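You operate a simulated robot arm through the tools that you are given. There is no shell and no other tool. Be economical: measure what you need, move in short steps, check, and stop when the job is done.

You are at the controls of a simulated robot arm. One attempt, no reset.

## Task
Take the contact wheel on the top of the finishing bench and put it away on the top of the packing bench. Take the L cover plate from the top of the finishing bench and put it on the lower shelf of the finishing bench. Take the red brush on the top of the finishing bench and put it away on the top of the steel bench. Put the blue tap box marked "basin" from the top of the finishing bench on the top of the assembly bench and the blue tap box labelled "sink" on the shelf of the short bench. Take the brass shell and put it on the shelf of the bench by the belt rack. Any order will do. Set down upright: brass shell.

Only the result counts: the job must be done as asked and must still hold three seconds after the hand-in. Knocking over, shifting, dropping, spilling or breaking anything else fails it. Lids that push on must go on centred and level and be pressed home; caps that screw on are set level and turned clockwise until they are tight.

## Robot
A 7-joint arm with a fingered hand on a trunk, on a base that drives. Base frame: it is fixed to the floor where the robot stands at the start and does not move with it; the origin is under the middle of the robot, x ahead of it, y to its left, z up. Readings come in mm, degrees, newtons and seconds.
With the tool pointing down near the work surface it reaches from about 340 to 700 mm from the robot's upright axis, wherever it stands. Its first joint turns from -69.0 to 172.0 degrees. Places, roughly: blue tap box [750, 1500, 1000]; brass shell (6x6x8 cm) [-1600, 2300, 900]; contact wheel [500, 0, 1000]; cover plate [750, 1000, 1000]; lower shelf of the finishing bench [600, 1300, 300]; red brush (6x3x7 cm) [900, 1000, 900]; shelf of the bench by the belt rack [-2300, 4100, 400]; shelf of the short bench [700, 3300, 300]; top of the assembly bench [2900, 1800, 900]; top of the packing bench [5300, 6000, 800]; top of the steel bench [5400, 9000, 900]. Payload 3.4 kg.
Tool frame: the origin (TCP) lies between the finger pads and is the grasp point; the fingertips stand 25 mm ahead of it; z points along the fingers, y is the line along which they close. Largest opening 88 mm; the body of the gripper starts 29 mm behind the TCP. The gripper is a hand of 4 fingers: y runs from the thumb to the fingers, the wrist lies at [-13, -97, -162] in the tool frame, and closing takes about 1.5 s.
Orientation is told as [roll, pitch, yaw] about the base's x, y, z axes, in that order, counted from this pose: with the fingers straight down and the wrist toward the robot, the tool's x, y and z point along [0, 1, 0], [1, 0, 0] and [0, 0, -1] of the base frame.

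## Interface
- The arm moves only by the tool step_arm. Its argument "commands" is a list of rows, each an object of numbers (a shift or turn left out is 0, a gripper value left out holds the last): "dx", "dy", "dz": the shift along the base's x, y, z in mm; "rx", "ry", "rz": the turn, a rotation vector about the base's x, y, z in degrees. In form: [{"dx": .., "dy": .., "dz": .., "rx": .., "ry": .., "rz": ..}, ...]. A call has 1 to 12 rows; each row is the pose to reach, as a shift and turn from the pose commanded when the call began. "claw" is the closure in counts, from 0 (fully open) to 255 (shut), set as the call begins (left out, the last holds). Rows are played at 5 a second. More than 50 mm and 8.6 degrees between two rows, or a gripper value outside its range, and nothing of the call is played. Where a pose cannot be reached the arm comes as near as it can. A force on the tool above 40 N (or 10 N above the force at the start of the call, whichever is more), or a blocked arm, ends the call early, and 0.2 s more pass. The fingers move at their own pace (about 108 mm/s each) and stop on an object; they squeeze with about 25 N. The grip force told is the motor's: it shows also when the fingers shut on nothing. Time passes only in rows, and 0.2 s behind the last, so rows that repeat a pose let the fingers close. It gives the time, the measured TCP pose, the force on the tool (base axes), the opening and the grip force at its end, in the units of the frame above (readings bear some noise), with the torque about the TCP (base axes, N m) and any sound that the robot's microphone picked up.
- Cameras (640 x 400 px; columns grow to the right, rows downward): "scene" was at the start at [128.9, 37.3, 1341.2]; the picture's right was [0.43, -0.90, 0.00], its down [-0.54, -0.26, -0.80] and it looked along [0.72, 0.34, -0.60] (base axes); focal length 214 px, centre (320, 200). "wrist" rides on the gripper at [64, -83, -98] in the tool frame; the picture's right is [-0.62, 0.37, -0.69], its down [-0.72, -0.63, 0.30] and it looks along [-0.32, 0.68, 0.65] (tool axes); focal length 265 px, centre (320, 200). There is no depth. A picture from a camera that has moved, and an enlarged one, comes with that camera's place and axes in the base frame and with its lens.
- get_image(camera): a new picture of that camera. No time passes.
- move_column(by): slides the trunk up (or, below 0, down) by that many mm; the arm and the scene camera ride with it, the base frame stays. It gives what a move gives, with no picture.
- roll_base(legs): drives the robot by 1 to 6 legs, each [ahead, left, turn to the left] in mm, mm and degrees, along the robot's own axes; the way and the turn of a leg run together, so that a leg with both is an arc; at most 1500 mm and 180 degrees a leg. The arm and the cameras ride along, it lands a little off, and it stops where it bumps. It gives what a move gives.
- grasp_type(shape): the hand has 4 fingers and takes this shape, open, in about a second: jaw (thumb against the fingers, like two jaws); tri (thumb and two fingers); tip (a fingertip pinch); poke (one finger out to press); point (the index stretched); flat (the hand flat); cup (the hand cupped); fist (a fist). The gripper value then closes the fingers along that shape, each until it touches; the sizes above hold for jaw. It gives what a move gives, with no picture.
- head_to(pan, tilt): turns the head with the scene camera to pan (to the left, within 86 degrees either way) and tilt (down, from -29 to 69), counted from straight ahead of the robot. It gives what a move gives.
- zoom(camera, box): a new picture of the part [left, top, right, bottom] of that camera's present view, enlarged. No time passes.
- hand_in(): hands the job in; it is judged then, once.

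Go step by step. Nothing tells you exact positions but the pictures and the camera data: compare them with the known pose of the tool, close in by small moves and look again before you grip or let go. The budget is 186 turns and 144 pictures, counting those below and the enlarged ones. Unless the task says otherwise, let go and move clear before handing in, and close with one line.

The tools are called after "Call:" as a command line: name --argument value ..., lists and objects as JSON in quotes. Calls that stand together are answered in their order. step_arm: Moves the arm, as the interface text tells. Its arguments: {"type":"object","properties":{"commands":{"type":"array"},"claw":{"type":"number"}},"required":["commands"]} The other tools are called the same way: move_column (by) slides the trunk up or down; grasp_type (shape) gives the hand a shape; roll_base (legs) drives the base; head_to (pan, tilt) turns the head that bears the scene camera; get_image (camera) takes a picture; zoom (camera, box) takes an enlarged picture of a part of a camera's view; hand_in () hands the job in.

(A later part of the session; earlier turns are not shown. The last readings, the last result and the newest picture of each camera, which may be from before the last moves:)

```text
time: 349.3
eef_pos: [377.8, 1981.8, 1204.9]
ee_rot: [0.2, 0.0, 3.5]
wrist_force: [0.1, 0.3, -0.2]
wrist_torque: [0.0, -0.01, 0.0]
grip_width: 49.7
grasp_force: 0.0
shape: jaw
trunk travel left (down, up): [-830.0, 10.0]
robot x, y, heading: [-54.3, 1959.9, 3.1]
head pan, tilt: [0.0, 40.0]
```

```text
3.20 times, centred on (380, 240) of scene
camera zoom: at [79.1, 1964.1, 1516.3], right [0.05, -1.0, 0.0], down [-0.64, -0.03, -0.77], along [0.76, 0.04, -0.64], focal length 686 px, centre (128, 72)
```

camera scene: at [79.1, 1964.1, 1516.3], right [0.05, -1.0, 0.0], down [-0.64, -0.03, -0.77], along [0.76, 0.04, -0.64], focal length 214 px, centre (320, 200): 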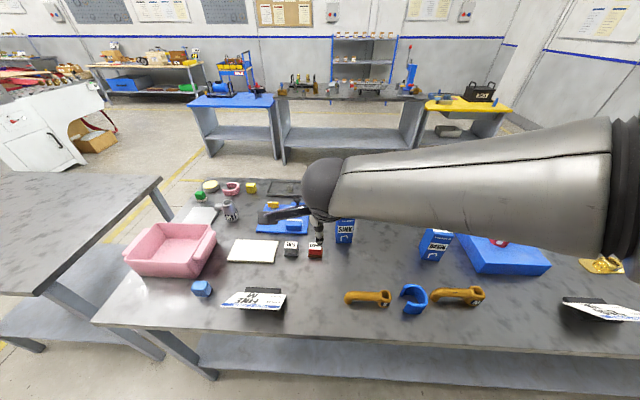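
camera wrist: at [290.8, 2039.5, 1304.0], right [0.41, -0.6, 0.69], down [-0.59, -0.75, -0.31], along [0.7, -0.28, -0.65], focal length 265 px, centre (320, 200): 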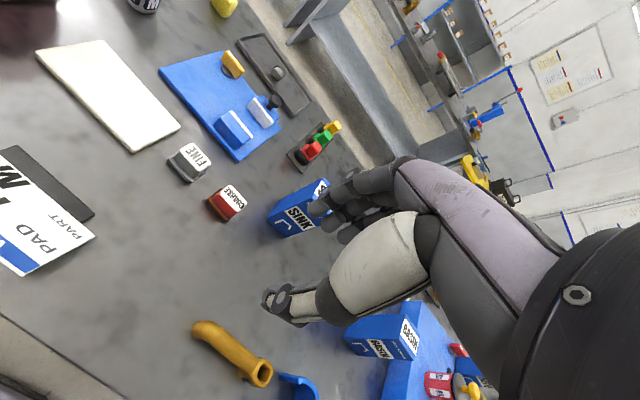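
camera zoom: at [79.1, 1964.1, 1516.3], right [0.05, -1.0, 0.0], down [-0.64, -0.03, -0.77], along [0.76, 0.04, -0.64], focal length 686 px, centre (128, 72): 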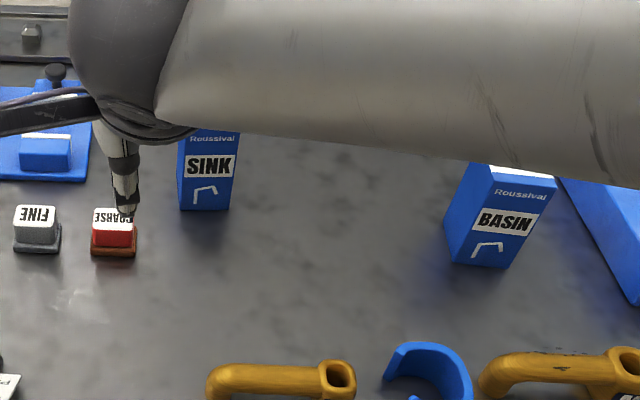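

SINK's front face is at x≈596, y 1873–1928 (55 mm wide). I'll creep the base forward, open the hand, and bring it above the box.

Call:
roll_base --legs '[[50, -55, -3]]'

Call:
step_arm --commands '[{"dx": 40, "dz": -10}, {"dx": 80, "dz": -20}, {"dx": 120, "dz": -30}, {"dx": 150, "dz": -50}, {"dx": 175, "dz": -80}, {"dx": 190, "dz": -110}, {"dx": 190, "dz": -130}, {"dx": 190, "dz": -130}]' --claw 0

Call:
get_image --camera "wrist"

```text
time: 350.3
eef_pos: [432.2, 1906.5, 1205.2]
ee_rot: [0.3, 0.0, 0.6]
wrist_force: [-0.1, -0.1, -0.1]
wrist_torque: [0.01, -0.01, -0.04]
grip_width: 49.6
grasp_force: 0.1
shape: jaw
trunk travel left (down, up): [-830.0, 10.0]
robot x, y, heading: [-4.8, 1903.5, 0.0]
head pan, tilt: [0.0, 40.0]
```

```text
time: 352.1
eef_pos: [618.6, 1905.7, 1075.9]
ee_rot: [0.2, 0.0, 0.6]
wrist_force: [-1.1, 1.1, 0.6]
wrist_torque: [0.01, -0.01, 0.0]
grip_width: 87.8
grasp_force: 0.2
shape: jaw
trunk travel left (down, up): [-830.0, 10.0]
robot x, y, heading: [-2.4, 1906.1, 0.2]
head pan, tilt: [0.0, 40.0]
```

```text
75 pictures are left
camera wrist: at [535.4, 1968.3, 1174.9], right [0.37, -0.62, 0.69], down [-0.62, -0.72, -0.31], along [0.69, -0.32, -0.65], focal length 265 px, centre (320, 200)
```

wrist: 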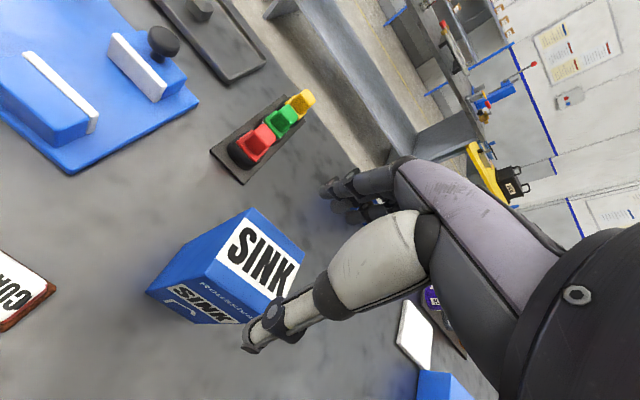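

The box top is at about z 1018 with depth ≈44 mm, turned about 6°. I'll turn slightly, descend and grip.

Call:
step_arm --commands '[{"dx": 3, "rz": 6}, {"dx": 3, "rz": 6, "dz": -30}, {"dx": 3, "rz": 6, "dz": -60}, {"dx": 3, "rz": 6, "dz": -78}, {"dx": 3, "rz": 6, "dz": -78}]'

Call:
get_image --camera "wrist"

```text
time: 353.3
eef_pos: [623.0, 1904.9, 995.4]
ee_rot: [0.1, 0.0, 6.6]
wrist_force: [-2.0, -0.2, 3.0]
wrist_torque: [0.01, 0.03, 0.02]
grip_width: 88.1
grasp_force: 0.1
shape: jaw
trunk travel left (down, up): [-830.0, 10.0]
robot x, y, heading: [-4.2, 1901.6, 0.0]
head pan, tilt: [0.0, 40.0]
```

```text
74 pictures are left
camera wrist: at [533.4, 1958.5, 1095.2], right [0.44, -0.58, 0.69], down [-0.54, -0.78, -0.31], along [0.72, -0.24, -0.65], focal length 265 px, centre (320, 200)
```

wrist: 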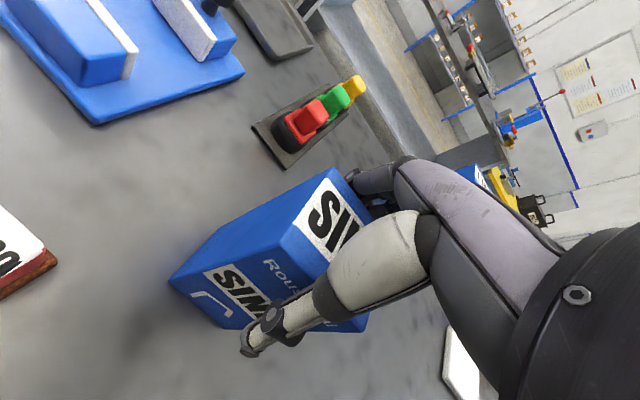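

The box is between thumb and fingers. I'll close and lift.

Call:
step_arm --commands '[{"dz": 4}, {"dz": 4}, {"dz": 4}, {"dz": 4}, {"dz": 4}, {"dz": 4}, {"dz": 4}, {"dz": 4}]' --claw 255

Call:
step_arm --commands '[{"dz": 30}, {"dz": 70}, {"dz": 110}, {"dz": 150}, {"dz": 190}, {"dz": 210, "dx": -40}, {"dz": 230, "dx": -80}, {"dz": 240, "dx": -120}, {"dz": 240, "dx": -160}, {"dz": 240, "dx": -200}]'

Call:
head_to --pan 50 --tilt 30

Call:
get_image --camera "scene"

```text
time: 355.1
eef_pos: [624.4, 1905.1, 1000.4]
ee_rot: [0.0, 0.0, 6.6]
wrist_force: [2.6, 0.3, 0.7]
wrist_torque: [0.01, -0.45, 0.0]
grip_width: 62.8
grasp_force: 25.3
shape: jaw
trunk travel left (down, up): [-830.0, 10.0]
robot x, y, heading: [-3.7, 1905.8, -0.0]
head pan, tilt: [0.0, 40.0]
```

```text
time: 357.3
eef_pos: [423.7, 1905.2, 1242.4]
ee_rot: [0.2, -0.2, 6.7]
wrist_force: [0.2, -0.5, -4.6]
wrist_torque: [-0.03, -0.03, 0.04]
grip_width: 62.2
grasp_force: 25.5
shape: jaw
trunk travel left (down, up): [-830.0, 10.0]
robot x, y, heading: [-3.0, 1904.4, -0.1]
head pan, tilt: [0.0, 40.0]
```

```text
time: 358.5
eef_pos: [426.1, 1904.8, 1242.7]
ee_rot: [0.1, 0.0, 6.6]
wrist_force: [0.3, -0.2, -5.3]
wrist_torque: [0.0, -0.02, -0.01]
grip_width: 61.6
grasp_force: 24.8
shape: jaw
trunk travel left (down, up): [-830.0, 10.0]
robot x, y, heading: [-1.3, 1901.9, 0.2]
head pan, tilt: [50.0, 30.0]
```

```text
73 pictures are left
camera scene: at [105.7, 1972.9, 1531.6], right [0.77, -0.64, 0.0], down [-0.32, -0.38, -0.87], along [0.56, 0.66, -0.5], focal length 214 px, centre (320, 200)
```

scene: 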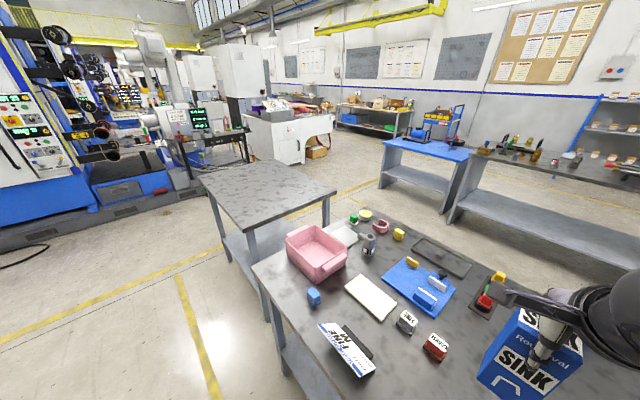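

SINK is held (0.5 kg, bottom ≈125 mm below TCP). The short bench spans about x 350–1020, y 2860–3600 with a lower shelf. I'll back off, slide to y≈3230, and lower the trunk in front of it.

Call:
roll_base --legs '[[-320, 0, 0], [0, 1330, 0]]'

Call:
move_column --by -400

Call:
head_to --pan 0 --tilt 30

Call:
get_image --camera "scene"

```text
time: 367.0
eef_pos: [122.8, 3240.5, 1242.6]
ee_rot: [0.1, 0.0, 4.7]
wrist_force: [0.2, 0.1, -5.1]
wrist_torque: [-0.01, -0.02, 0.03]
grip_width: 62.3
grasp_force: 24.9
shape: jaw
trunk travel left (down, up): [-830.0, 10.0]
robot x, y, heading: [-309.4, 3255.2, -1.7]
head pan, tilt: [50.0, 30.0]
```

```text
time: 370.9
eef_pos: [121.3, 3242.5, 844.0]
ee_rot: [0.0, -0.1, 4.8]
wrist_force: [-0.4, 0.0, -4.8]
wrist_torque: [0.01, -0.05, 0.0]
grip_width: 61.9
grasp_force: 24.9
shape: jaw
trunk travel left (down, up): [-430.0, 410.0]
robot x, y, heading: [-307.1, 3253.1, -1.8]
head pan, tilt: [50.0, 30.0]
```

```text
time: 372.0
eef_pos: [122.0, 3241.2, 842.6]
ee_rot: [0.0, 0.0, 4.7]
wrist_force: [-0.2, 0.2, -4.5]
wrist_torque: [0.01, 0.0, 0.03]
grip_width: 61.7
grasp_force: 24.8
shape: jaw
trunk travel left (down, up): [-430.0, 410.0]
robot x, y, heading: [-307.4, 3256.4, -1.8]
head pan, tilt: [0.0, 30.0]
```

```text
72 pictures are left
camera scene: at [-165.4, 3250.2, 1131.6], right [-0.03, -1.0, 0.0], down [-0.5, 0.02, -0.87], along [0.87, -0.03, -0.5], focal length 214 px, centre (320, 200)
```

scene: 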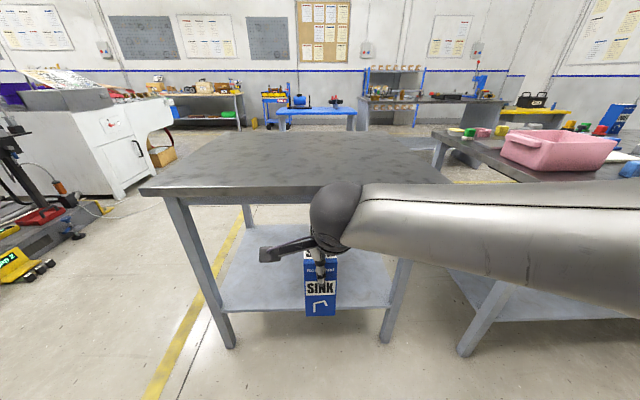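

The shelf edge is at x≈375 between legs at y 2928 and 3672. I'll lower further so the box bottom is just above shelf level (~330) and look before driving in.

Call:
move_column --by -385

Call:
get_image --camera "scene"

Call:
get_image --camera "wrist"

```text
time: 375.7
eef_pos: [122.2, 3242.1, 458.0]
ee_rot: [0.0, 0.1, 4.6]
wrist_force: [0.9, -0.3, -4.4]
wrist_torque: [0.01, -0.01, 0.02]
grip_width: 61.9
grasp_force: 24.8
shape: jaw
trunk travel left (down, up): [-45.0, 795.0]
robot x, y, heading: [-306.3, 3255.0, -1.9]
head pan, tilt: [0.0, 30.0]
```

```text
71 pictures are left
camera scene: at [-165.6, 3250.1, 746.6], right [-0.03, -1.0, 0.0], down [-0.5, 0.02, -0.87], along [0.87, -0.03, -0.5], focal length 214 px, centre (320, 200)
```

scene: 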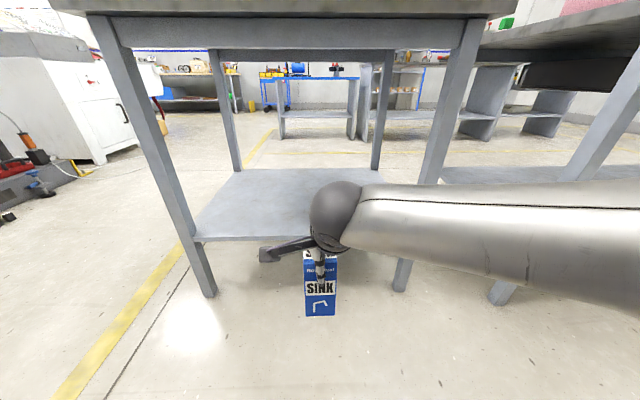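

```text
70 pictures are left
camera wrist: at [33.3, 3298.3, 556.7], right [0.42, -0.59, 0.69], down [-0.57, -0.76, -0.31], along [0.71, -0.27, -0.65], focal length 265 px, centre (320, 200)
```

wrist: 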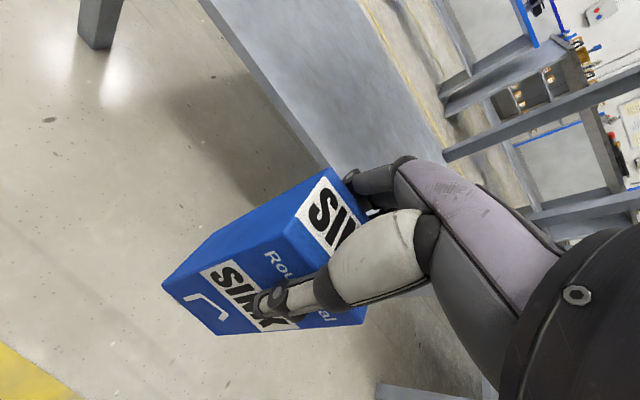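

The forearm runs sideways to the right at z≈615, so I'll turn the base about 10° right first to keep it clear of the right leg, shift left, then drive in.

Call:
roll_base --legs '[[0, 0, -10], [0, 243, 0], [200, 0, 0]]'

Call:
get_image --camera "scene"

```text
time: 379.4
eef_pos: [361.6, 3367.3, 458.1]
ee_rot: [0.2, -0.1, -5.5]
wrist_force: [0.0, 0.4, -4.7]
wrist_torque: [0.02, -0.02, -0.02]
grip_width: 61.8
grasp_force: 25.2
shape: jaw
trunk travel left (down, up): [-45.0, 795.0]
robot x, y, heading: [-55.7, 3454.9, -12.0]
head pan, tilt: [0.0, 30.0]
```

```text
69 pictures are left
camera scene: at [80.3, 3426.4, 746.6], right [-0.21, -0.98, 0.0], down [-0.49, 0.1, -0.87], along [0.85, -0.18, -0.5], focal length 214 px, centre (320, 200)
```

scene: 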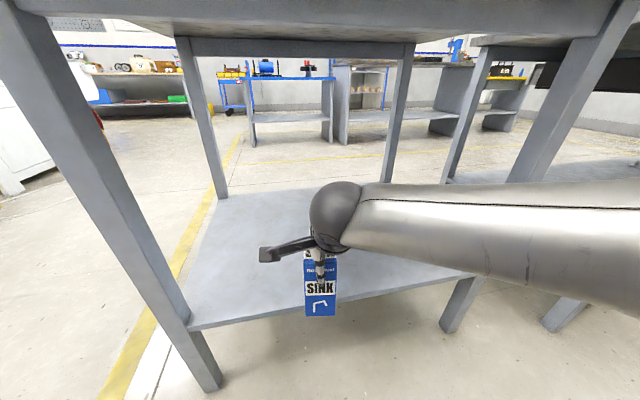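

Clear. Driving in another 85 mm, with the box bottom about 30 mm above the shelf.

Call:
roll_base --legs '[[85, 0, 0]]'

Call:
step_arm --commands '[{"dz": -5}, {"dz": -10}, {"dz": -15}, {"dz": -18}, {"dz": -21}, {"dz": -24}]'

Call:
get_image --camera "scene"

Call:
get_image --camera "wrist"

```text
time: 380.5
eef_pos: [447.0, 3348.9, 456.3]
ee_rot: [0.0, 0.0, -5.6]
wrist_force: [-0.1, 0.6, -4.1]
wrist_torque: [-0.04, 0.0, 0.0]
grip_width: 62.0
grasp_force: 25.1
shape: jaw
trunk travel left (down, up): [-45.0, 795.0]
robot x, y, heading: [24.7, 3435.4, -12.2]
head pan, tilt: [0.0, 30.0]
```

```text
time: 381.9
eef_pos: [447.1, 3348.7, 433.7]
ee_rot: [0.1, 0.1, -5.7]
wrist_force: [-0.8, -0.3, -5.2]
wrist_torque: [-0.01, -0.04, 0.01]
grip_width: 61.5
grasp_force: 24.9
shape: jaw
trunk travel left (down, up): [-45.0, 795.0]
robot x, y, heading: [26.6, 3437.3, -11.8]
head pan, tilt: [0.0, 30.0]
```

```text
68 pictures are left
camera scene: at [165.2, 3408.1, 746.6], right [-0.21, -0.98, 0.0], down [-0.49, 0.1, -0.87], along [0.85, -0.18, -0.5], focal length 214 px, centre (320, 200)
```

scene: 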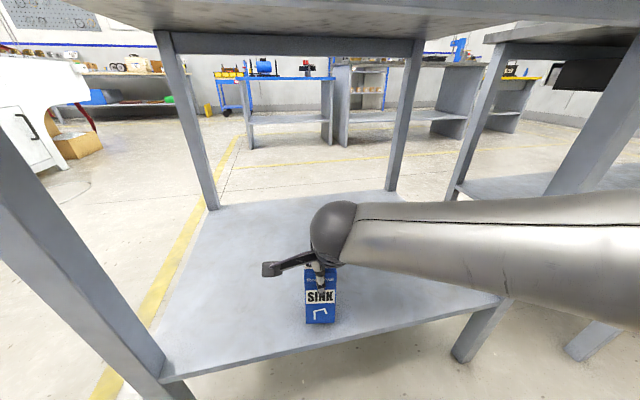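

```text
67 pictures are left
camera wrist: at [369.9, 3419.7, 532.1], right [0.31, -0.65, 0.69], down [-0.7, -0.65, -0.3], along [0.65, -0.39, -0.66], focal length 265 px, centre (320, 200)
```

wrist: 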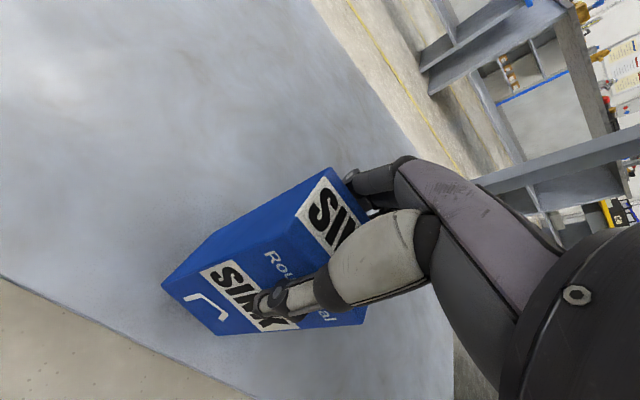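

The box hovers just above the shelf, clear inside the edge. Lowering the last bit.

Call:
step_arm --commands '[{"dz": -2}, {"dz": -4}, {"dz": -6}, {"dz": -8}, {"dz": -10}]'

```text
time: 383.1
eef_pos: [446.6, 3348.9, 424.6]
ee_rot: [0.1, 0.0, -5.6]
wrist_force: [-0.4, 0.4, -5.5]
wrist_torque: [0.01, 0.0, -0.02]
grip_width: 62.1
grasp_force: 24.4
shape: jaw
trunk travel left (down, up): [-45.0, 795.0]
robot x, y, heading: [27.5, 3438.6, -12.3]
head pan, tilt: [0.0, 30.0]
```

Call:
step_arm --commands '[{"dz": -2}, {"dz": -4}, {"dz": -6}, {"dz": -8}]'

```text
time: 384.1
eef_pos: [445.0, 3349.3, 420.6]
ee_rot: [0.2, -0.5, -5.5]
wrist_force: [-3.8, 4.3, 21.3]
wrist_torque: [-0.04, 0.05, -0.02]
grip_width: 61.6
grasp_force: 25.3
shape: jaw
trunk travel left (down, up): [-45.0, 795.0]
robot x, y, heading: [29.6, 3435.2, -12.0]
head pan, tilt: [0.0, 30.0]
```

Contact with the shelf at TCP z≈421. I'll ease up 2 mm, release, and raise the hand clear.

Call:
step_arm --commands '[{"dz": 4}, {"dz": 4}]'

Call:
step_arm --commands '[{"dz": 0}, {"dz": 0}, {"dz": 0}, {"dz": 0}, {"dz": 0}, {"dz": 0}]' --claw 0

Call:
step_arm --commands '[{"dz": 15}, {"dz": 30}, {"dz": 45}, {"dz": 60}, {"dz": 75}]'

Call:
get_image --camera "wrist"

```text
time: 384.7
eef_pos: [446.1, 3347.8, 420.0]
ee_rot: [0.2, -0.1, -5.6]
wrist_force: [1.1, 3.3, 11.0]
wrist_torque: [0.01, -0.36, 0.11]
grip_width: 61.7
grasp_force: 25.2
shape: jaw
trunk travel left (down, up): [-45.0, 795.0]
robot x, y, heading: [27.9, 3439.1, -12.0]
head pan, tilt: [0.0, 30.0]
```

```text
time: 386.1
eef_pos: [445.4, 3347.7, 419.3]
ee_rot: [0.1, -0.1, -5.6]
wrist_force: [-0.1, 0.5, 0.0]
wrist_torque: [-0.02, 0.0, 0.02]
grip_width: 88.1
grasp_force: 0.0
shape: jaw
trunk travel left (down, up): [-45.0, 795.0]
robot x, y, heading: [24.0, 3436.1, -12.1]
head pan, tilt: [0.0, 30.0]
```

```text
time: 387.3
eef_pos: [447.6, 3345.6, 495.0]
ee_rot: [0.2, 0.0, -5.6]
wrist_force: [-0.5, -0.5, -0.2]
wrist_torque: [0.03, 0.01, 0.02]
grip_width: 87.8
grasp_force: 0.1
shape: jaw
trunk travel left (down, up): [-45.0, 795.0]
robot x, y, heading: [27.8, 3439.8, -12.2]
head pan, tilt: [0.0, 30.0]
```

```text
66 pictures are left
camera wrist: at [370.3, 3417.4, 593.6], right [0.31, -0.65, 0.69], down [-0.7, -0.65, -0.31], along [0.65, -0.39, -0.65], focal length 265 px, centre (320, 200)
```

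wrist: 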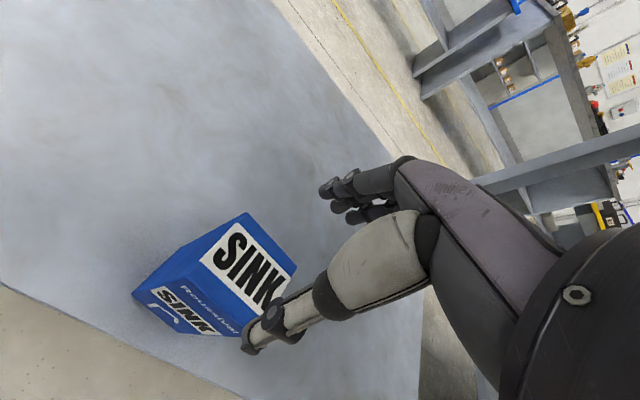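

SINK stands on the shelf. I'll lift a bit more, back out, raise the trunk, and turn to face west for the brass shell.

Call:
step_arm --commands '[{"dz": 15}, {"dz": 30}]'

Call:
roll_base --legs '[[-400, 0, 0]]'

Call:
move_column --by 780

Call:
roll_base --legs '[[0, 0, -168], [0, 1100, 0]]'

Call:
get_image --camera "scene"

```text
time: 387.9
eef_pos: [446.2, 3347.7, 524.1]
ee_rot: [0.0, 0.0, -5.6]
wrist_force: [-0.4, -0.1, -0.2]
wrist_torque: [0.0, 0.0, 0.03]
grip_width: 88.1
grasp_force: 0.0
shape: jaw
trunk travel left (down, up): [-45.0, 795.0]
robot x, y, heading: [31.0, 3442.3, -12.1]
head pan, tilt: [0.0, 30.0]
```

```text
time: 390.4
eef_pos: [68.8, 3427.5, 524.2]
ee_rot: [0.1, 0.0, -5.8]
wrist_force: [0.7, 0.1, 0.3]
wrist_torque: [0.02, -0.04, 0.01]
grip_width: 87.9
grasp_force: 0.0
shape: jaw
trunk travel left (down, up): [-45.0, 795.0]
robot x, y, heading: [-351.1, 3516.6, -12.2]
head pan, tilt: [0.0, 30.0]
```

```text
refused: 780 is not a number from -400 to 400
```

```text
time: 402.8
eef_pos: [-702.8, 2384.2, 524.5]
ee_rot: [0.2, 0.0, -169.2]
wrist_force: [-1.1, -0.7, 0.0]
wrist_torque: [0.01, -0.02, 0.0]
grip_width: 87.5
grasp_force: 0.1
shape: jaw
trunk travel left (down, up): [-45.0, 795.0]
robot x, y, heading: [-272.7, 2416.7, -175.7]
head pan, tilt: [0.0, 30.0]
```

```text
65 pictures are left
camera scene: at [-414.5, 2405.8, 746.7], right [-0.08, 1.0, 0.0], down [0.5, 0.04, -0.87], along [-0.86, -0.07, -0.5], focal length 214 px, centre (320, 200)
```

scene: 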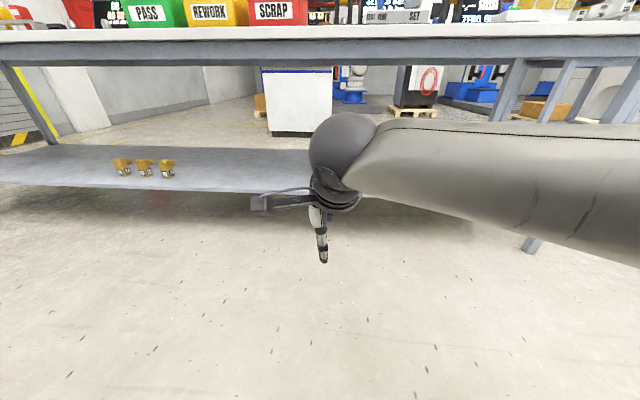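

Trunk moves are limited to 400 at a time. I'll raise in two moves, then look at the west bench top.

Call:
move_column --by 400

Call:
move_column --by 380

Call:
get_image --camera "scene"

```text
time: 406.6
eef_pos: [-702.1, 2384.6, 925.1]
ee_rot: [0.1, 0.0, -169.2]
wrist_force: [0.0, 0.4, 0.3]
wrist_torque: [0.0, -0.04, 0.01]
grip_width: 87.8
grasp_force: 0.0
shape: jaw
trunk travel left (down, up): [-445.0, 395.0]
robot x, y, heading: [-275.1, 2415.7, -175.4]
head pan, tilt: [0.0, 30.0]
```

```text
time: 410.3
eef_pos: [-702.2, 2384.0, 1303.7]
ee_rot: [0.1, 0.0, -169.2]
wrist_force: [0.4, 0.1, -0.3]
wrist_torque: [0.03, -0.01, 0.0]
grip_width: 87.8
grasp_force: 0.1
shape: jaw
trunk travel left (down, up): [-825.0, 15.0]
robot x, y, heading: [-271.3, 2420.5, -175.7]
head pan, tilt: [0.0, 30.0]
```

```text
64 pictures are left
camera scene: at [-414.6, 2405.9, 1526.7], right [-0.08, 1.0, 0.0], down [0.5, 0.04, -0.87], along [-0.86, -0.07, -0.5], focal length 214 px, centre (320, 200)
```

scene: 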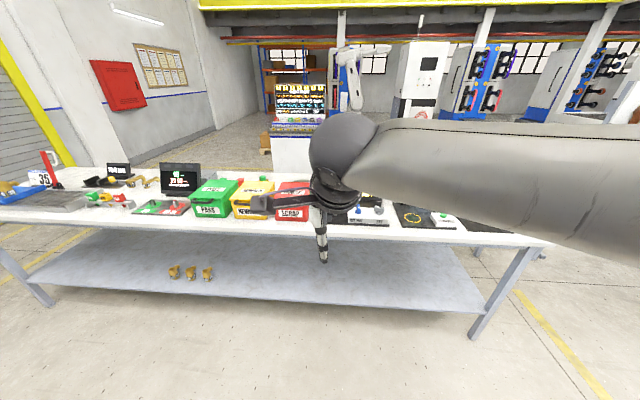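

The brass shell should be behind the wrist in this view; the wrist camera should see it.

Call:
get_image --camera "wrist"

Call:
zoom --camera "scene" --box '[200, 140, 520, 290]'

```text
63 pictures are left
camera wrist: at [-609.1, 2336.7, 1403.4], right [-0.48, 0.54, 0.69], down [0.48, 0.82, -0.31], along [-0.73, 0.19, -0.65], focal length 265 px, centre (320, 200)
```

wrist: 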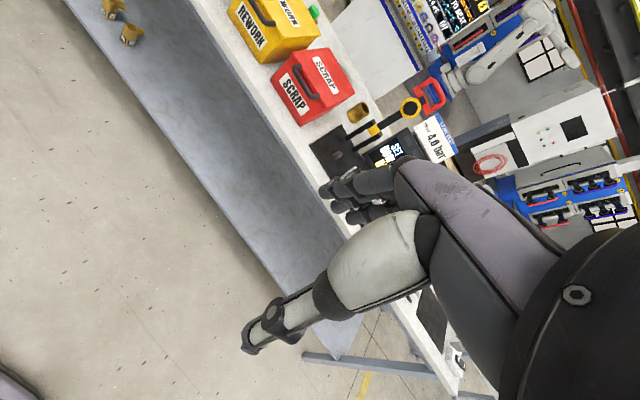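

```text
2.00 times, centred on (360, 215) of scene
camera zoom: at [-414.6, 2405.9, 1526.7], right [-0.08, 1.0, 0.0], down [0.5, 0.04, -0.87], along [-0.86, -0.07, -0.5], focal length 429 px, centre (240, 170)
```

zoom: 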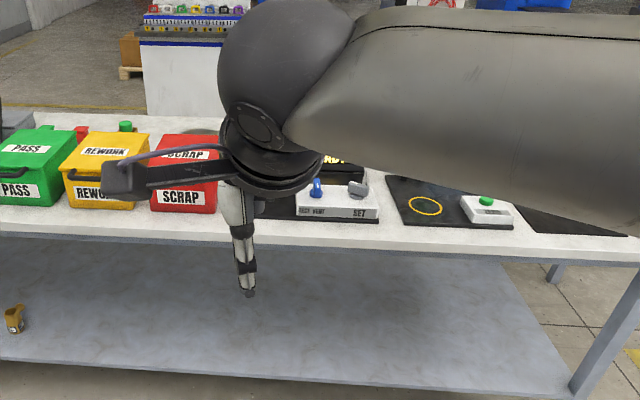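

The brass shell stands behind the red SCRAP box near (-1656, 2316), reachable only from the west side of that bench. I'll look toward the north-west for the route and the bench by the belt rack.

Call:
roll_base --legs '[[0, -1300, 4]]'

Call:
head_to --pan 20 --tilt 20

Call:
get_image --camera "scene"

Call:
head_to --pan -40 --tilt 15

Call:
get_image --camera "scene"

```text
time: 416.7
eef_pos: [-852.3, 3626.5, 1305.6]
ee_rot: [0.1, 0.0, -164.3]
wrist_force: [-0.2, 0.0, -0.4]
wrist_torque: [0.01, 0.02, 0.03]
grip_width: 87.7
grasp_force: 0.0
shape: jaw
trunk travel left (down, up): [-825.0, 15.0]
robot x, y, heading: [-427.5, 3693.5, -170.8]
head pan, tilt: [0.0, 30.0]
```

```text
time: 417.6
eef_pos: [-851.3, 3624.4, 1305.3]
ee_rot: [0.1, -0.1, -164.3]
wrist_force: [0.5, -0.4, -0.5]
wrist_torque: [0.0, 0.0, 0.02]
grip_width: 87.5
grasp_force: 0.0
shape: jaw
trunk travel left (down, up): [-825.0, 15.0]
robot x, y, heading: [-428.7, 3695.6, -170.7]
head pan, tilt: [20.0, 20.0]
```

```text
61 pictures are left
camera scene: at [-557.5, 3640.2, 1542.7], right [-0.49, 0.87, 0.0], down [0.3, 0.17, -0.94], along [-0.82, -0.46, -0.34], focal length 214 px, centre (320, 200)
```

scene: 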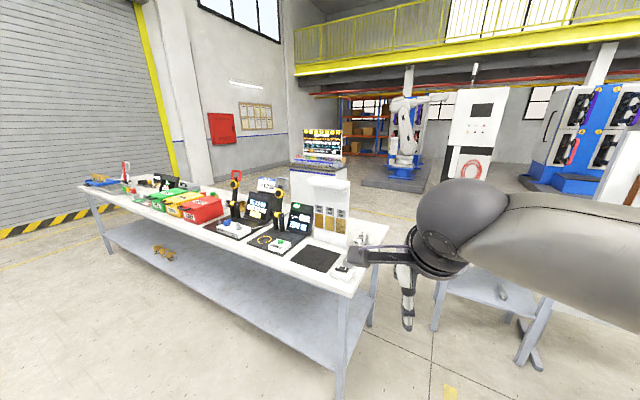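

```text
time: 418.9
eef_pos: [-851.0, 3625.8, 1304.5]
ee_rot: [0.1, 0.0, -164.3]
wrist_force: [0.6, 1.5, -0.1]
wrist_torque: [0.03, 0.0, 0.04]
grip_width: 87.7
grasp_force: 0.0
shape: jaw
trunk travel left (down, up): [-825.0, 15.0]
robot x, y, heading: [-427.5, 3690.4, -170.7]
head pan, tilt: [-40.0, 15.0]
```

```text
60 pictures are left
camera scene: at [-556.5, 3733.3, 1550.9], right [0.51, 0.86, 0.0], down [0.22, -0.13, -0.97], along [-0.83, 0.49, -0.26], focal length 214 px, centre (320, 200)
```

scene: 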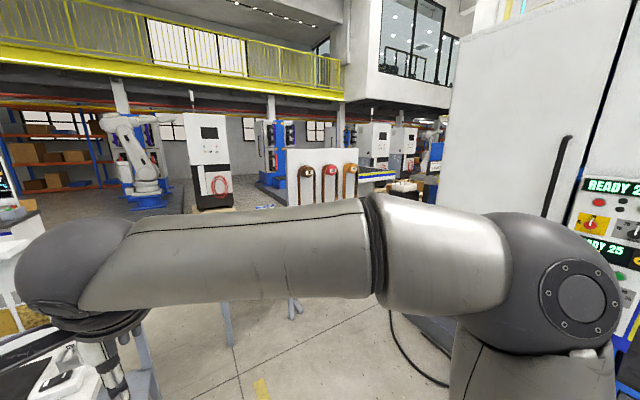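

The belt-rack bench is around (-2300, 4100); the inspection bench spans x -1940…-1232, y 170…3400. The gap at its north end is narrow, so I'll go round its south end to the west side.

Call:
roll_base --legs '[[0, 0, -9.3], [0, 1450, 0], [0, 1450, 0], [0, 1250, 0]]'

Call:
head_to --pan 0 --tilt 20

Call:
get_image --camera "scene"

```text
time: 439.5
eef_pos: [-859.8, -459.3, 1304.6]
ee_rot: [0.1, 0.0, -173.6]
wrist_force: [-0.3, -0.7, -0.5]
wrist_torque: [-0.01, 0.0, 0.0]
grip_width: 87.9
grasp_force: 0.1
shape: jaw
trunk travel left (down, up): [-825.0, 15.0]
robot x, y, heading: [-430.0, -456.7, 180.2]
head pan, tilt: [-40.0, 15.0]
```

```text
time: 440.5
eef_pos: [-860.7, -457.3, 1304.8]
ee_rot: [0.1, 0.0, -173.6]
wrist_force: [0.1, -0.2, -0.1]
wrist_torque: [-0.01, -0.05, -0.02]
grip_width: 87.7
grasp_force: 0.0
shape: jaw
trunk travel left (down, up): [-825.0, 15.0]
robot x, y, heading: [-431.1, -457.8, 180.1]
head pan, tilt: [0.0, 20.0]
```

```text
59 pictures are left
camera scene: at [-573.9, -459.1, 1542.8], right [0.0, 1.0, 0.0], down [0.34, 0.0, -0.94], along [-0.94, 0.0, -0.34], focal length 214 px, centre (320, 200)
```

scene: 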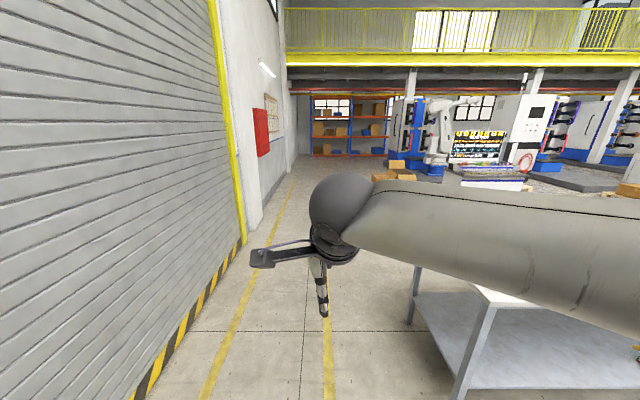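

The way west is clear. I'll drive past the bench's south end, turn, and slide up its west side to y≈2316.

Call:
roll_base --legs '[[1450, 0, 0], [570, 0, 0], [0, 0, -180], [0, 1400, 0], [0, 1370, 0]]'

Call:
head_to --pan 0 --tilt 35

Call:
get_image --camera "scene"

Call:
get_image --camera "wrist"

```text
time: 471.2
eef_pos: [-1974.7, 2254.9, 1304.8]
ee_rot: [0.1, 0.0, 3.6]
wrist_force: [-0.6, -0.3, 0.5]
wrist_torque: [0.0, -0.02, 0.01]
grip_width: 87.9
grasp_force: 0.0
shape: jaw
trunk travel left (down, up): [-825.0, 15.0]
robot x, y, heading: [-2404.7, 2276.9, -2.7]
head pan, tilt: [0.0, 20.0]
```

```text
time: 472.0
eef_pos: [-1974.7, 2255.6, 1304.4]
ee_rot: [0.2, 0.0, 3.7]
wrist_force: [-0.7, -0.3, 0.4]
wrist_torque: [0.01, 0.01, 0.01]
grip_width: 87.8
grasp_force: 0.0
shape: jaw
trunk travel left (down, up): [-825.0, 15.0]
robot x, y, heading: [-2405.7, 2280.7, -2.8]
head pan, tilt: [0.0, 35.0]
```

```text
58 pictures are left
camera scene: at [-2265.1, 2269.9, 1519.0], right [-0.05, -1.0, 0.0], down [-0.57, 0.03, -0.82], along [0.82, -0.04, -0.57], focal length 214 px, centre (320, 200)
```

scene: 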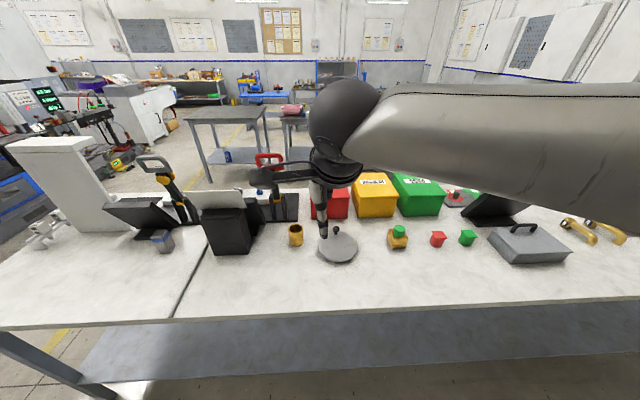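

```text
57 pictures are left
camera wrist: at [-2062.2, 2313.2, 1403.5], right [0.41, -0.6, 0.69], down [-0.58, -0.75, -0.31], along [0.7, -0.28, -0.65], focal length 265 px, centre (320, 200)
```

wrist: 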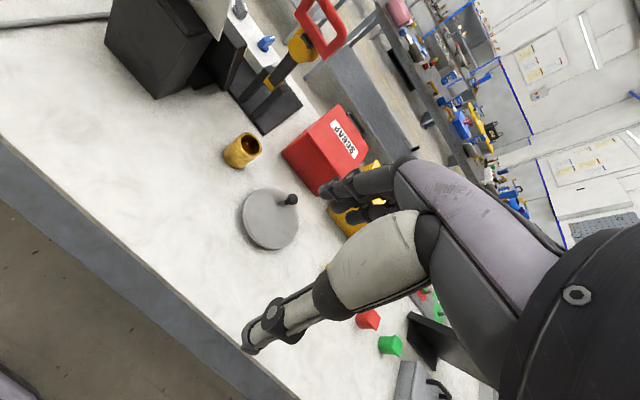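

The brass shell (cup) stands near (-1645, 2338). I'll move closer and bring the hand above it.

Call:
roll_base --legs '[[0, 0, 2.8], [175, 60, 0]]'

Call:
step_arm --commands '[{"dx": 30, "dz": -30}, {"dx": 60, "dz": -60}, {"dx": 90, "dz": -95}, {"dx": 120, "dz": -130}, {"dx": 145, "dz": -165}, {"dx": 150, "dz": -200}, {"dx": 150, "dz": -240}, {"dx": 150, "dz": -275}, {"dx": 150, "dz": -275}]'

Call:
get_image --camera "wrist"

Call:
get_image --camera "scene"

```text
time: 473.9
eef_pos: [-1798.0, 2337.1, 1305.4]
ee_rot: [0.1, -0.1, 6.6]
wrist_force: [0.4, 0.4, -0.4]
wrist_torque: [0.01, 0.01, -0.02]
grip_width: 88.0
grasp_force: 0.1
shape: jaw
trunk travel left (down, up): [-825.0, 15.0]
robot x, y, heading: [-2228.5, 2337.9, -0.1]
head pan, tilt: [0.0, 35.0]
```

```text
time: 475.9
eef_pos: [-1648.0, 2334.1, 1031.2]
ee_rot: [0.1, 0.0, 6.6]
wrist_force: [-0.4, -0.1, -0.6]
wrist_torque: [0.02, -0.02, -0.01]
grip_width: 87.9
grasp_force: 0.1
shape: jaw
trunk travel left (down, up): [-825.0, 15.0]
robot x, y, heading: [-2223.2, 2337.4, 0.1]
head pan, tilt: [0.0, 35.0]
```

```text
56 pictures are left
camera wrist: at [-1738.1, 2389.1, 1129.8], right [0.44, -0.58, 0.69], down [-0.54, -0.78, -0.31], along [0.72, -0.24, -0.65], focal length 265 px, centre (320, 200)
```

wrist: 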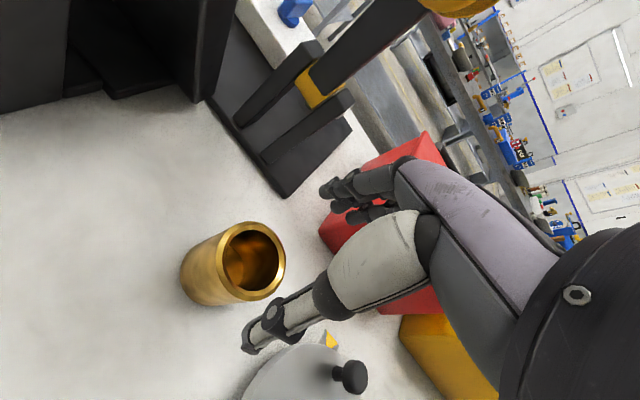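

```text
55 pictures are left
camera scene: at [-2089.7, 2337.8, 1519.0], right [0.0, -1.0, 0.0], down [-0.57, 0.0, -0.82], along [0.82, 0.0, -0.57], focal length 214 px, centre (320, 200)
```

scene: 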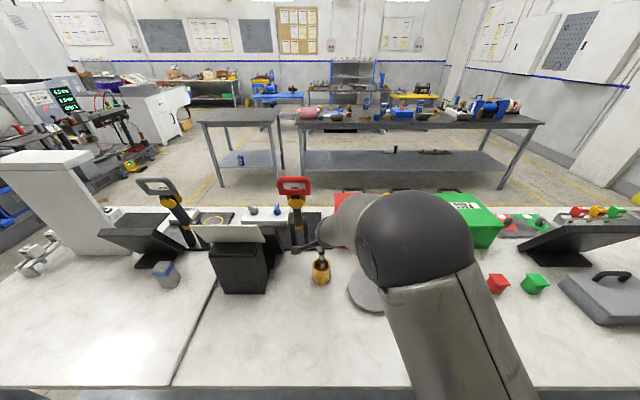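

Aligned within a few mm. Lowering around the shell and gripping.

Call:
step_arm --commands '[{"dx": 4, "dy": 3, "dz": -35}, {"dx": 4, "dy": 3, "dz": -70}, {"dx": 4, "dy": 3, "dz": -98}, {"dx": 4, "dy": 3, "dz": -98}]'

Call:
step_arm --commands '[{"dz": 0}, {"dz": 0}, {"dz": 0}, {"dz": 0}, {"dz": 0}, {"dz": 0}, {"dz": 0}, {"dz": 0}]' --claw 255

Call:
get_image --camera "wrist"

```text
time: 476.9
eef_pos: [-1641.9, 2340.0, 932.2]
ee_rot: [0.0, -0.2, 6.7]
wrist_force: [0.6, -0.7, 0.0]
wrist_torque: [0.02, -0.03, -0.01]
grip_width: 88.0
grasp_force: 0.1
shape: jaw
trunk travel left (down, up): [-825.0, 15.0]
robot x, y, heading: [-2229.3, 2341.5, 0.1]
head pan, tilt: [0.0, 35.0]
```

```text
time: 478.7
eef_pos: [-1642.3, 2339.2, 933.2]
ee_rot: [0.0, 0.0, 6.6]
wrist_force: [-0.8, 1.3, -0.1]
wrist_torque: [0.04, -0.02, 0.02]
grip_width: 49.6
grasp_force: 24.5
shape: jaw
trunk travel left (down, up): [-825.0, 15.0]
robot x, y, heading: [-2227.2, 2337.0, 0.1]
head pan, tilt: [0.0, 35.0]
```

```text
54 pictures are left
camera wrist: at [-1732.2, 2392.9, 1031.2], right [0.44, -0.58, 0.69], down [-0.54, -0.78, -0.31], along [0.72, -0.24, -0.65], focal length 265 px, centre (320, 200)
```

wrist: 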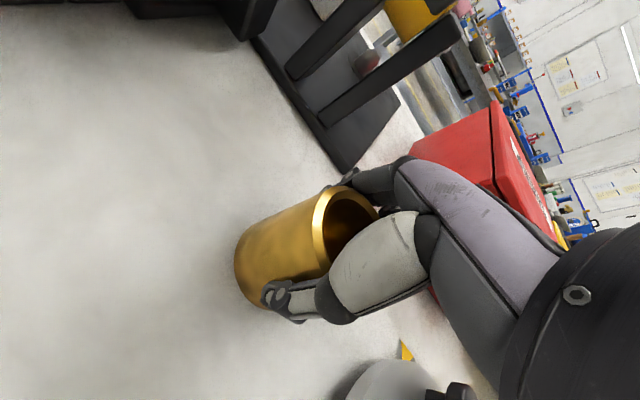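

The shell is gripped (50 mm). Lifting, backing off and turning toward the belt-rack bench.

Call:
step_arm --commands '[{"dz": 25}, {"dz": 70}, {"dz": 115}, {"dz": 160}, {"dz": 200}, {"dz": 240}, {"dz": 280, "dx": -20}, {"dz": 300, "dx": -60}, {"dz": 300, "dx": -110}, {"dz": 300, "dx": -155}]'

Call:
roll_base --legs '[[-250, 0, 0], [0, 0, 90]]'

Call:
head_to --pan 10 --tilt 20

Call:
get_image --camera "scene"

```text
time: 480.9
eef_pos: [-1801.1, 2338.7, 1231.5]
ee_rot: [0.1, -0.2, 6.7]
wrist_force: [-0.1, 0.5, -4.8]
wrist_torque: [0.03, 0.0, -0.02]
grip_width: 48.8
grasp_force: 24.9
shape: jaw
trunk travel left (down, up): [-825.0, 15.0]
robot x, y, heading: [-2228.8, 2337.7, 0.2]
head pan, tilt: [0.0, 35.0]
```

```text
time: 486.6
eef_pos: [-2490.6, 2765.3, 1230.4]
ee_rot: [0.1, 0.0, 98.3]
wrist_force: [0.7, 0.2, -4.2]
wrist_torque: [-0.02, 0.02, -0.04]
grip_width: 48.5
grasp_force: 25.3
shape: jaw
trunk travel left (down, up): [-825.0, 15.0]
robot x, y, heading: [-2476.4, 2339.8, 91.7]
head pan, tilt: [0.0, 35.0]
```

```text
time: 487.4
eef_pos: [-2491.1, 2766.2, 1230.0]
ee_rot: [0.1, 0.0, 98.2]
wrist_force: [-0.6, -0.1, -5.5]
wrist_torque: [-0.03, 0.01, 0.02]
grip_width: 48.7
grasp_force: 24.9
shape: jaw
trunk travel left (down, up): [-825.0, 15.0]
robot x, y, heading: [-2476.1, 2341.4, 91.9]
head pan, tilt: [10.0, 20.0]
```

```text
53 pictures are left
camera scene: at [-2496.6, 2479.6, 1542.6], right [0.98, 0.2, 0.0], down [0.07, -0.34, -0.94], along [-0.19, 0.92, -0.34], focal length 214 px, centre (320, 200)
```

scene: 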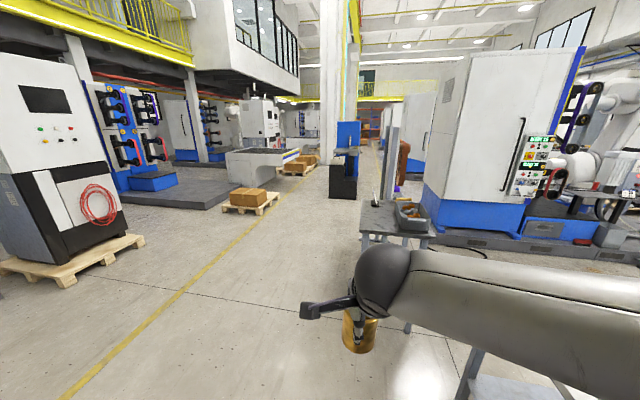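

The belt-rack bench spans about x -2490…-2020 from y≈3885. I'll approach from its open west side: drive to (-2845, 4250) and turn to face it.

Call:
roll_base --legs '[[0, 350, -1.9], [1400, 0, 0], [510, 0, 0], [0, 0, -90]]'

Call:
head_to --pan 0 --tilt 35

Call:
get_image --camera "scene"

```text
time: 502.9
eef_pos: [-2405.4, 4311.3, 1230.4]
ee_rot: [0.1, 0.0, 7.7]
wrist_force: [0.1, 0.7, -4.7]
wrist_torque: [0.02, 0.02, -0.02]
grip_width: 48.5
grasp_force: 25.3
shape: jaw
trunk travel left (down, up): [-825.0, 15.0]
robot x, y, heading: [-2831.2, 4301.0, 1.4]
head pan, tilt: [10.0, 20.0]
```

```text
time: 503.7
eef_pos: [-2406.2, 4311.5, 1229.7]
ee_rot: [0.1, 0.1, 7.7]
wrist_force: [-0.4, 0.4, -5.5]
wrist_torque: [0.03, 0.03, 0.02]
grip_width: 48.3
grasp_force: 25.2
shape: jaw
trunk travel left (down, up): [-825.0, 15.0]
robot x, y, heading: [-2833.2, 4303.1, 1.1]
head pan, tilt: [0.0, 35.0]
```

```text
52 pictures are left
camera scene: at [-2694.6, 4304.0, 1518.9], right [0.02, -1.0, 0.0], down [-0.57, -0.01, -0.82], along [0.82, 0.02, -0.57], focal length 214 px, centre (320, 200)
```

scene: 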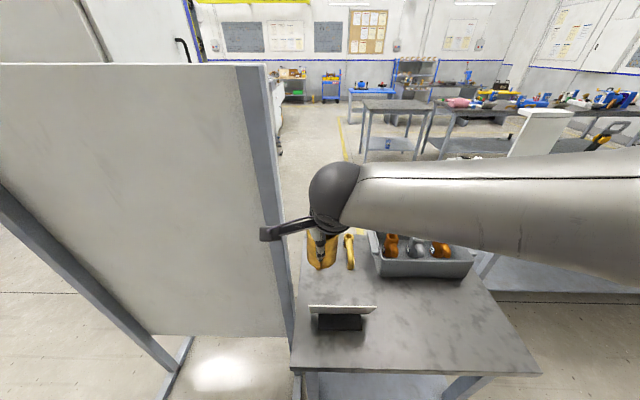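

The belt panel stands left; the bench is right of it (front edge x≈-2494, y 3753–4381). I'll turn 16° right, back off, and lower the trunk to see the shelf.

Call:
roll_base --legs '[[0, 0, -16], [-230, -116, 0]]'

Call:
move_column --by -400

Call:
move_column --by -280

Call:
get_image --camera "scene"

```text
time: 506.5
eef_pos: [-2671.4, 4139.1, 1230.1]
ee_rot: [0.0, 0.1, -8.4]
wrist_force: [0.2, -0.5, -5.3]
wrist_torque: [0.05, 0.0, 0.0]
grip_width: 48.1
grasp_force: 25.6
shape: jaw
trunk travel left (down, up): [-825.0, 15.0]
robot x, y, heading: [-3081.7, 4243.7, -14.9]
head pan, tilt: [0.0, 35.0]
```

```text
time: 510.3
eef_pos: [-2672.0, 4138.1, 829.8]
ee_rot: [0.1, 0.1, -8.5]
wrist_force: [0.1, -0.3, -4.6]
wrist_torque: [0.03, 0.0, 0.0]
grip_width: 48.0
grasp_force: 25.0
shape: jaw
trunk travel left (down, up): [-425.0, 415.0]
robot x, y, heading: [-3082.0, 4250.4, -14.4]
head pan, tilt: [0.0, 35.0]
```

```text
time: 513.2
eef_pos: [-2671.0, 4139.0, 549.7]
ee_rot: [0.0, 0.1, -8.3]
wrist_force: [0.0, 0.2, -5.3]
wrist_torque: [0.03, -0.04, -0.02]
grip_width: 48.1
grasp_force: 24.8
shape: jaw
trunk travel left (down, up): [-145.0, 695.0]
robot x, y, heading: [-3084.0, 4246.6, -14.9]
head pan, tilt: [0.0, 35.0]
```

```text
51 pictures are left
camera scene: at [-2951.1, 4211.4, 838.9], right [-0.26, -0.97, 0.0], down [-0.56, 0.15, -0.82], along [0.79, -0.21, -0.57], focal length 214 px, centre (320, 200)
```

scene: 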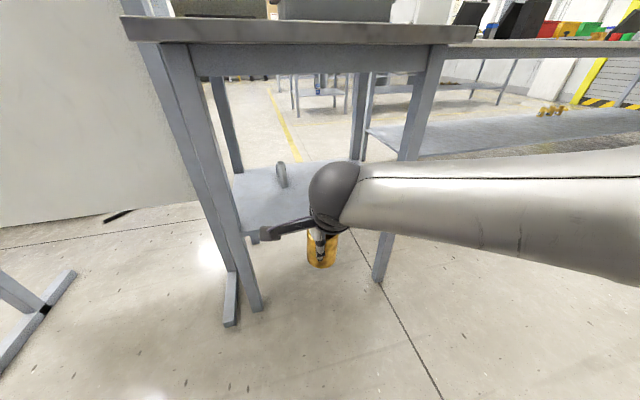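

The shelf is at z≈415 with an object further back. I'll lower 50 mm more, drive in 235 mm and check.

Call:
move_column --by -45

Call:
roll_base --legs '[[235, 0, 0]]'

Call:
get_image --camera "scene"

Call:
get_image --camera "wrist"

```text
time: 514.0
eef_pos: [-2671.6, 4139.6, 505.7]
ee_rot: [0.1, 0.1, -8.4]
wrist_force: [-0.4, 0.4, -5.6]
wrist_torque: [0.04, -0.01, 0.0]
grip_width: 48.5
grasp_force: 24.8
shape: jaw
trunk travel left (down, up): [-100.0, 740.0]
robot x, y, heading: [-3084.9, 4246.6, -14.9]
head pan, tilt: [0.0, 35.0]
```

```text
time: 515.8
eef_pos: [-2442.4, 4072.9, 506.0]
ee_rot: [0.1, 0.0, -8.8]
wrist_force: [0.5, 0.0, -4.5]
wrist_torque: [0.02, 0.04, 0.04]
grip_width: 48.1
grasp_force: 24.8
shape: jaw
trunk travel left (down, up): [-100.0, 740.0]
robot x, y, heading: [-2853.0, 4182.6, -15.1]
head pan, tilt: [0.0, 35.0]
```

```text
50 pictures are left
camera scene: at [-2720.9, 4148.5, 793.8], right [-0.26, -0.96, 0.0], down [-0.55, 0.15, -0.82], along [0.79, -0.22, -0.57], focal length 214 px, centre (320, 200)
```

scene: 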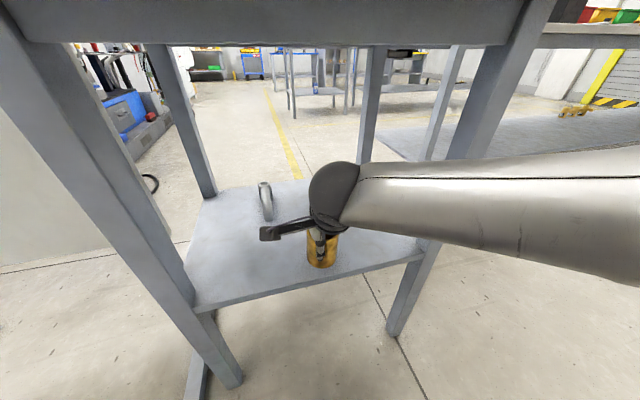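

```text
49 pictures are left
camera wrist: at [-2514.2, 4149.3, 604.2], right [0.27, -0.67, 0.69], down [-0.73, -0.61, -0.31], along [0.63, -0.42, -0.66], focal length 265 px, centre (320, 200)
```

wrist: 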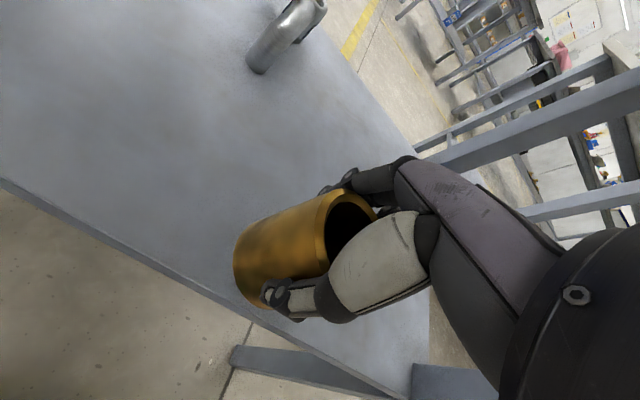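

The shell is over the shelf's front part. I'll move it 45 mm further in and lower gently.

Call:
step_arm --commands '[{"dx": 25}, {"dx": 45}, {"dx": 45, "dz": -8}, {"dx": 45, "dz": -16}, {"dx": 45, "dz": -20}, {"dx": 45, "dz": -23}, {"dx": 45, "dz": -26}]'

Call:
step_arm --commands '[{"dz": -2}, {"dz": -4}, {"dz": -6}, {"dz": -8}]'

Call:
get_image --camera "wrist"

```text
time: 517.4
eef_pos: [-2395.9, 4072.7, 479.2]
ee_rot: [0.1, 0.1, -8.8]
wrist_force: [-0.5, -0.2, -4.8]
wrist_torque: [0.08, 0.01, 0.0]
grip_width: 48.1
grasp_force: 25.3
shape: jaw
trunk travel left (down, up): [-100.0, 740.0]
robot x, y, heading: [-2856.3, 4185.3, -15.2]
head pan, tilt: [0.0, 35.0]
```

```text
time: 518.4
eef_pos: [-2396.9, 4073.9, 472.9]
ee_rot: [0.1, -0.2, -8.8]
wrist_force: [-0.9, -2.3, 4.7]
wrist_torque: [-0.1, -0.01, -0.02]
grip_width: 47.9
grasp_force: 25.6
shape: jaw
trunk travel left (down, up): [-100.0, 740.0]
robot x, y, heading: [-2855.9, 4189.3, -15.4]
head pan, tilt: [0.0, 35.0]
```

```text
48 pictures are left
camera wrist: at [-2468.8, 4150.1, 571.6], right [0.27, -0.67, 0.69], down [-0.73, -0.61, -0.31], along [0.63, -0.42, -0.65], focal length 265 px, centre (320, 200)
```

wrist: 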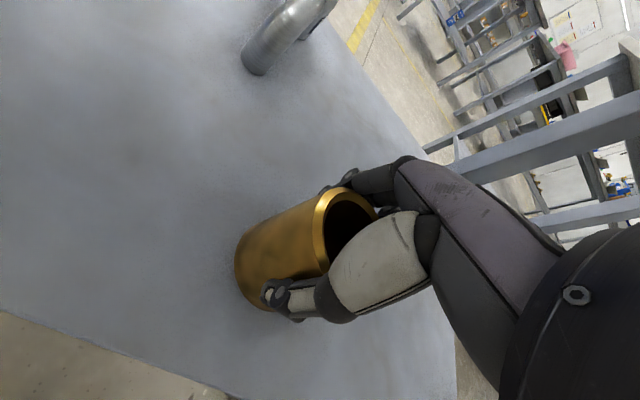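

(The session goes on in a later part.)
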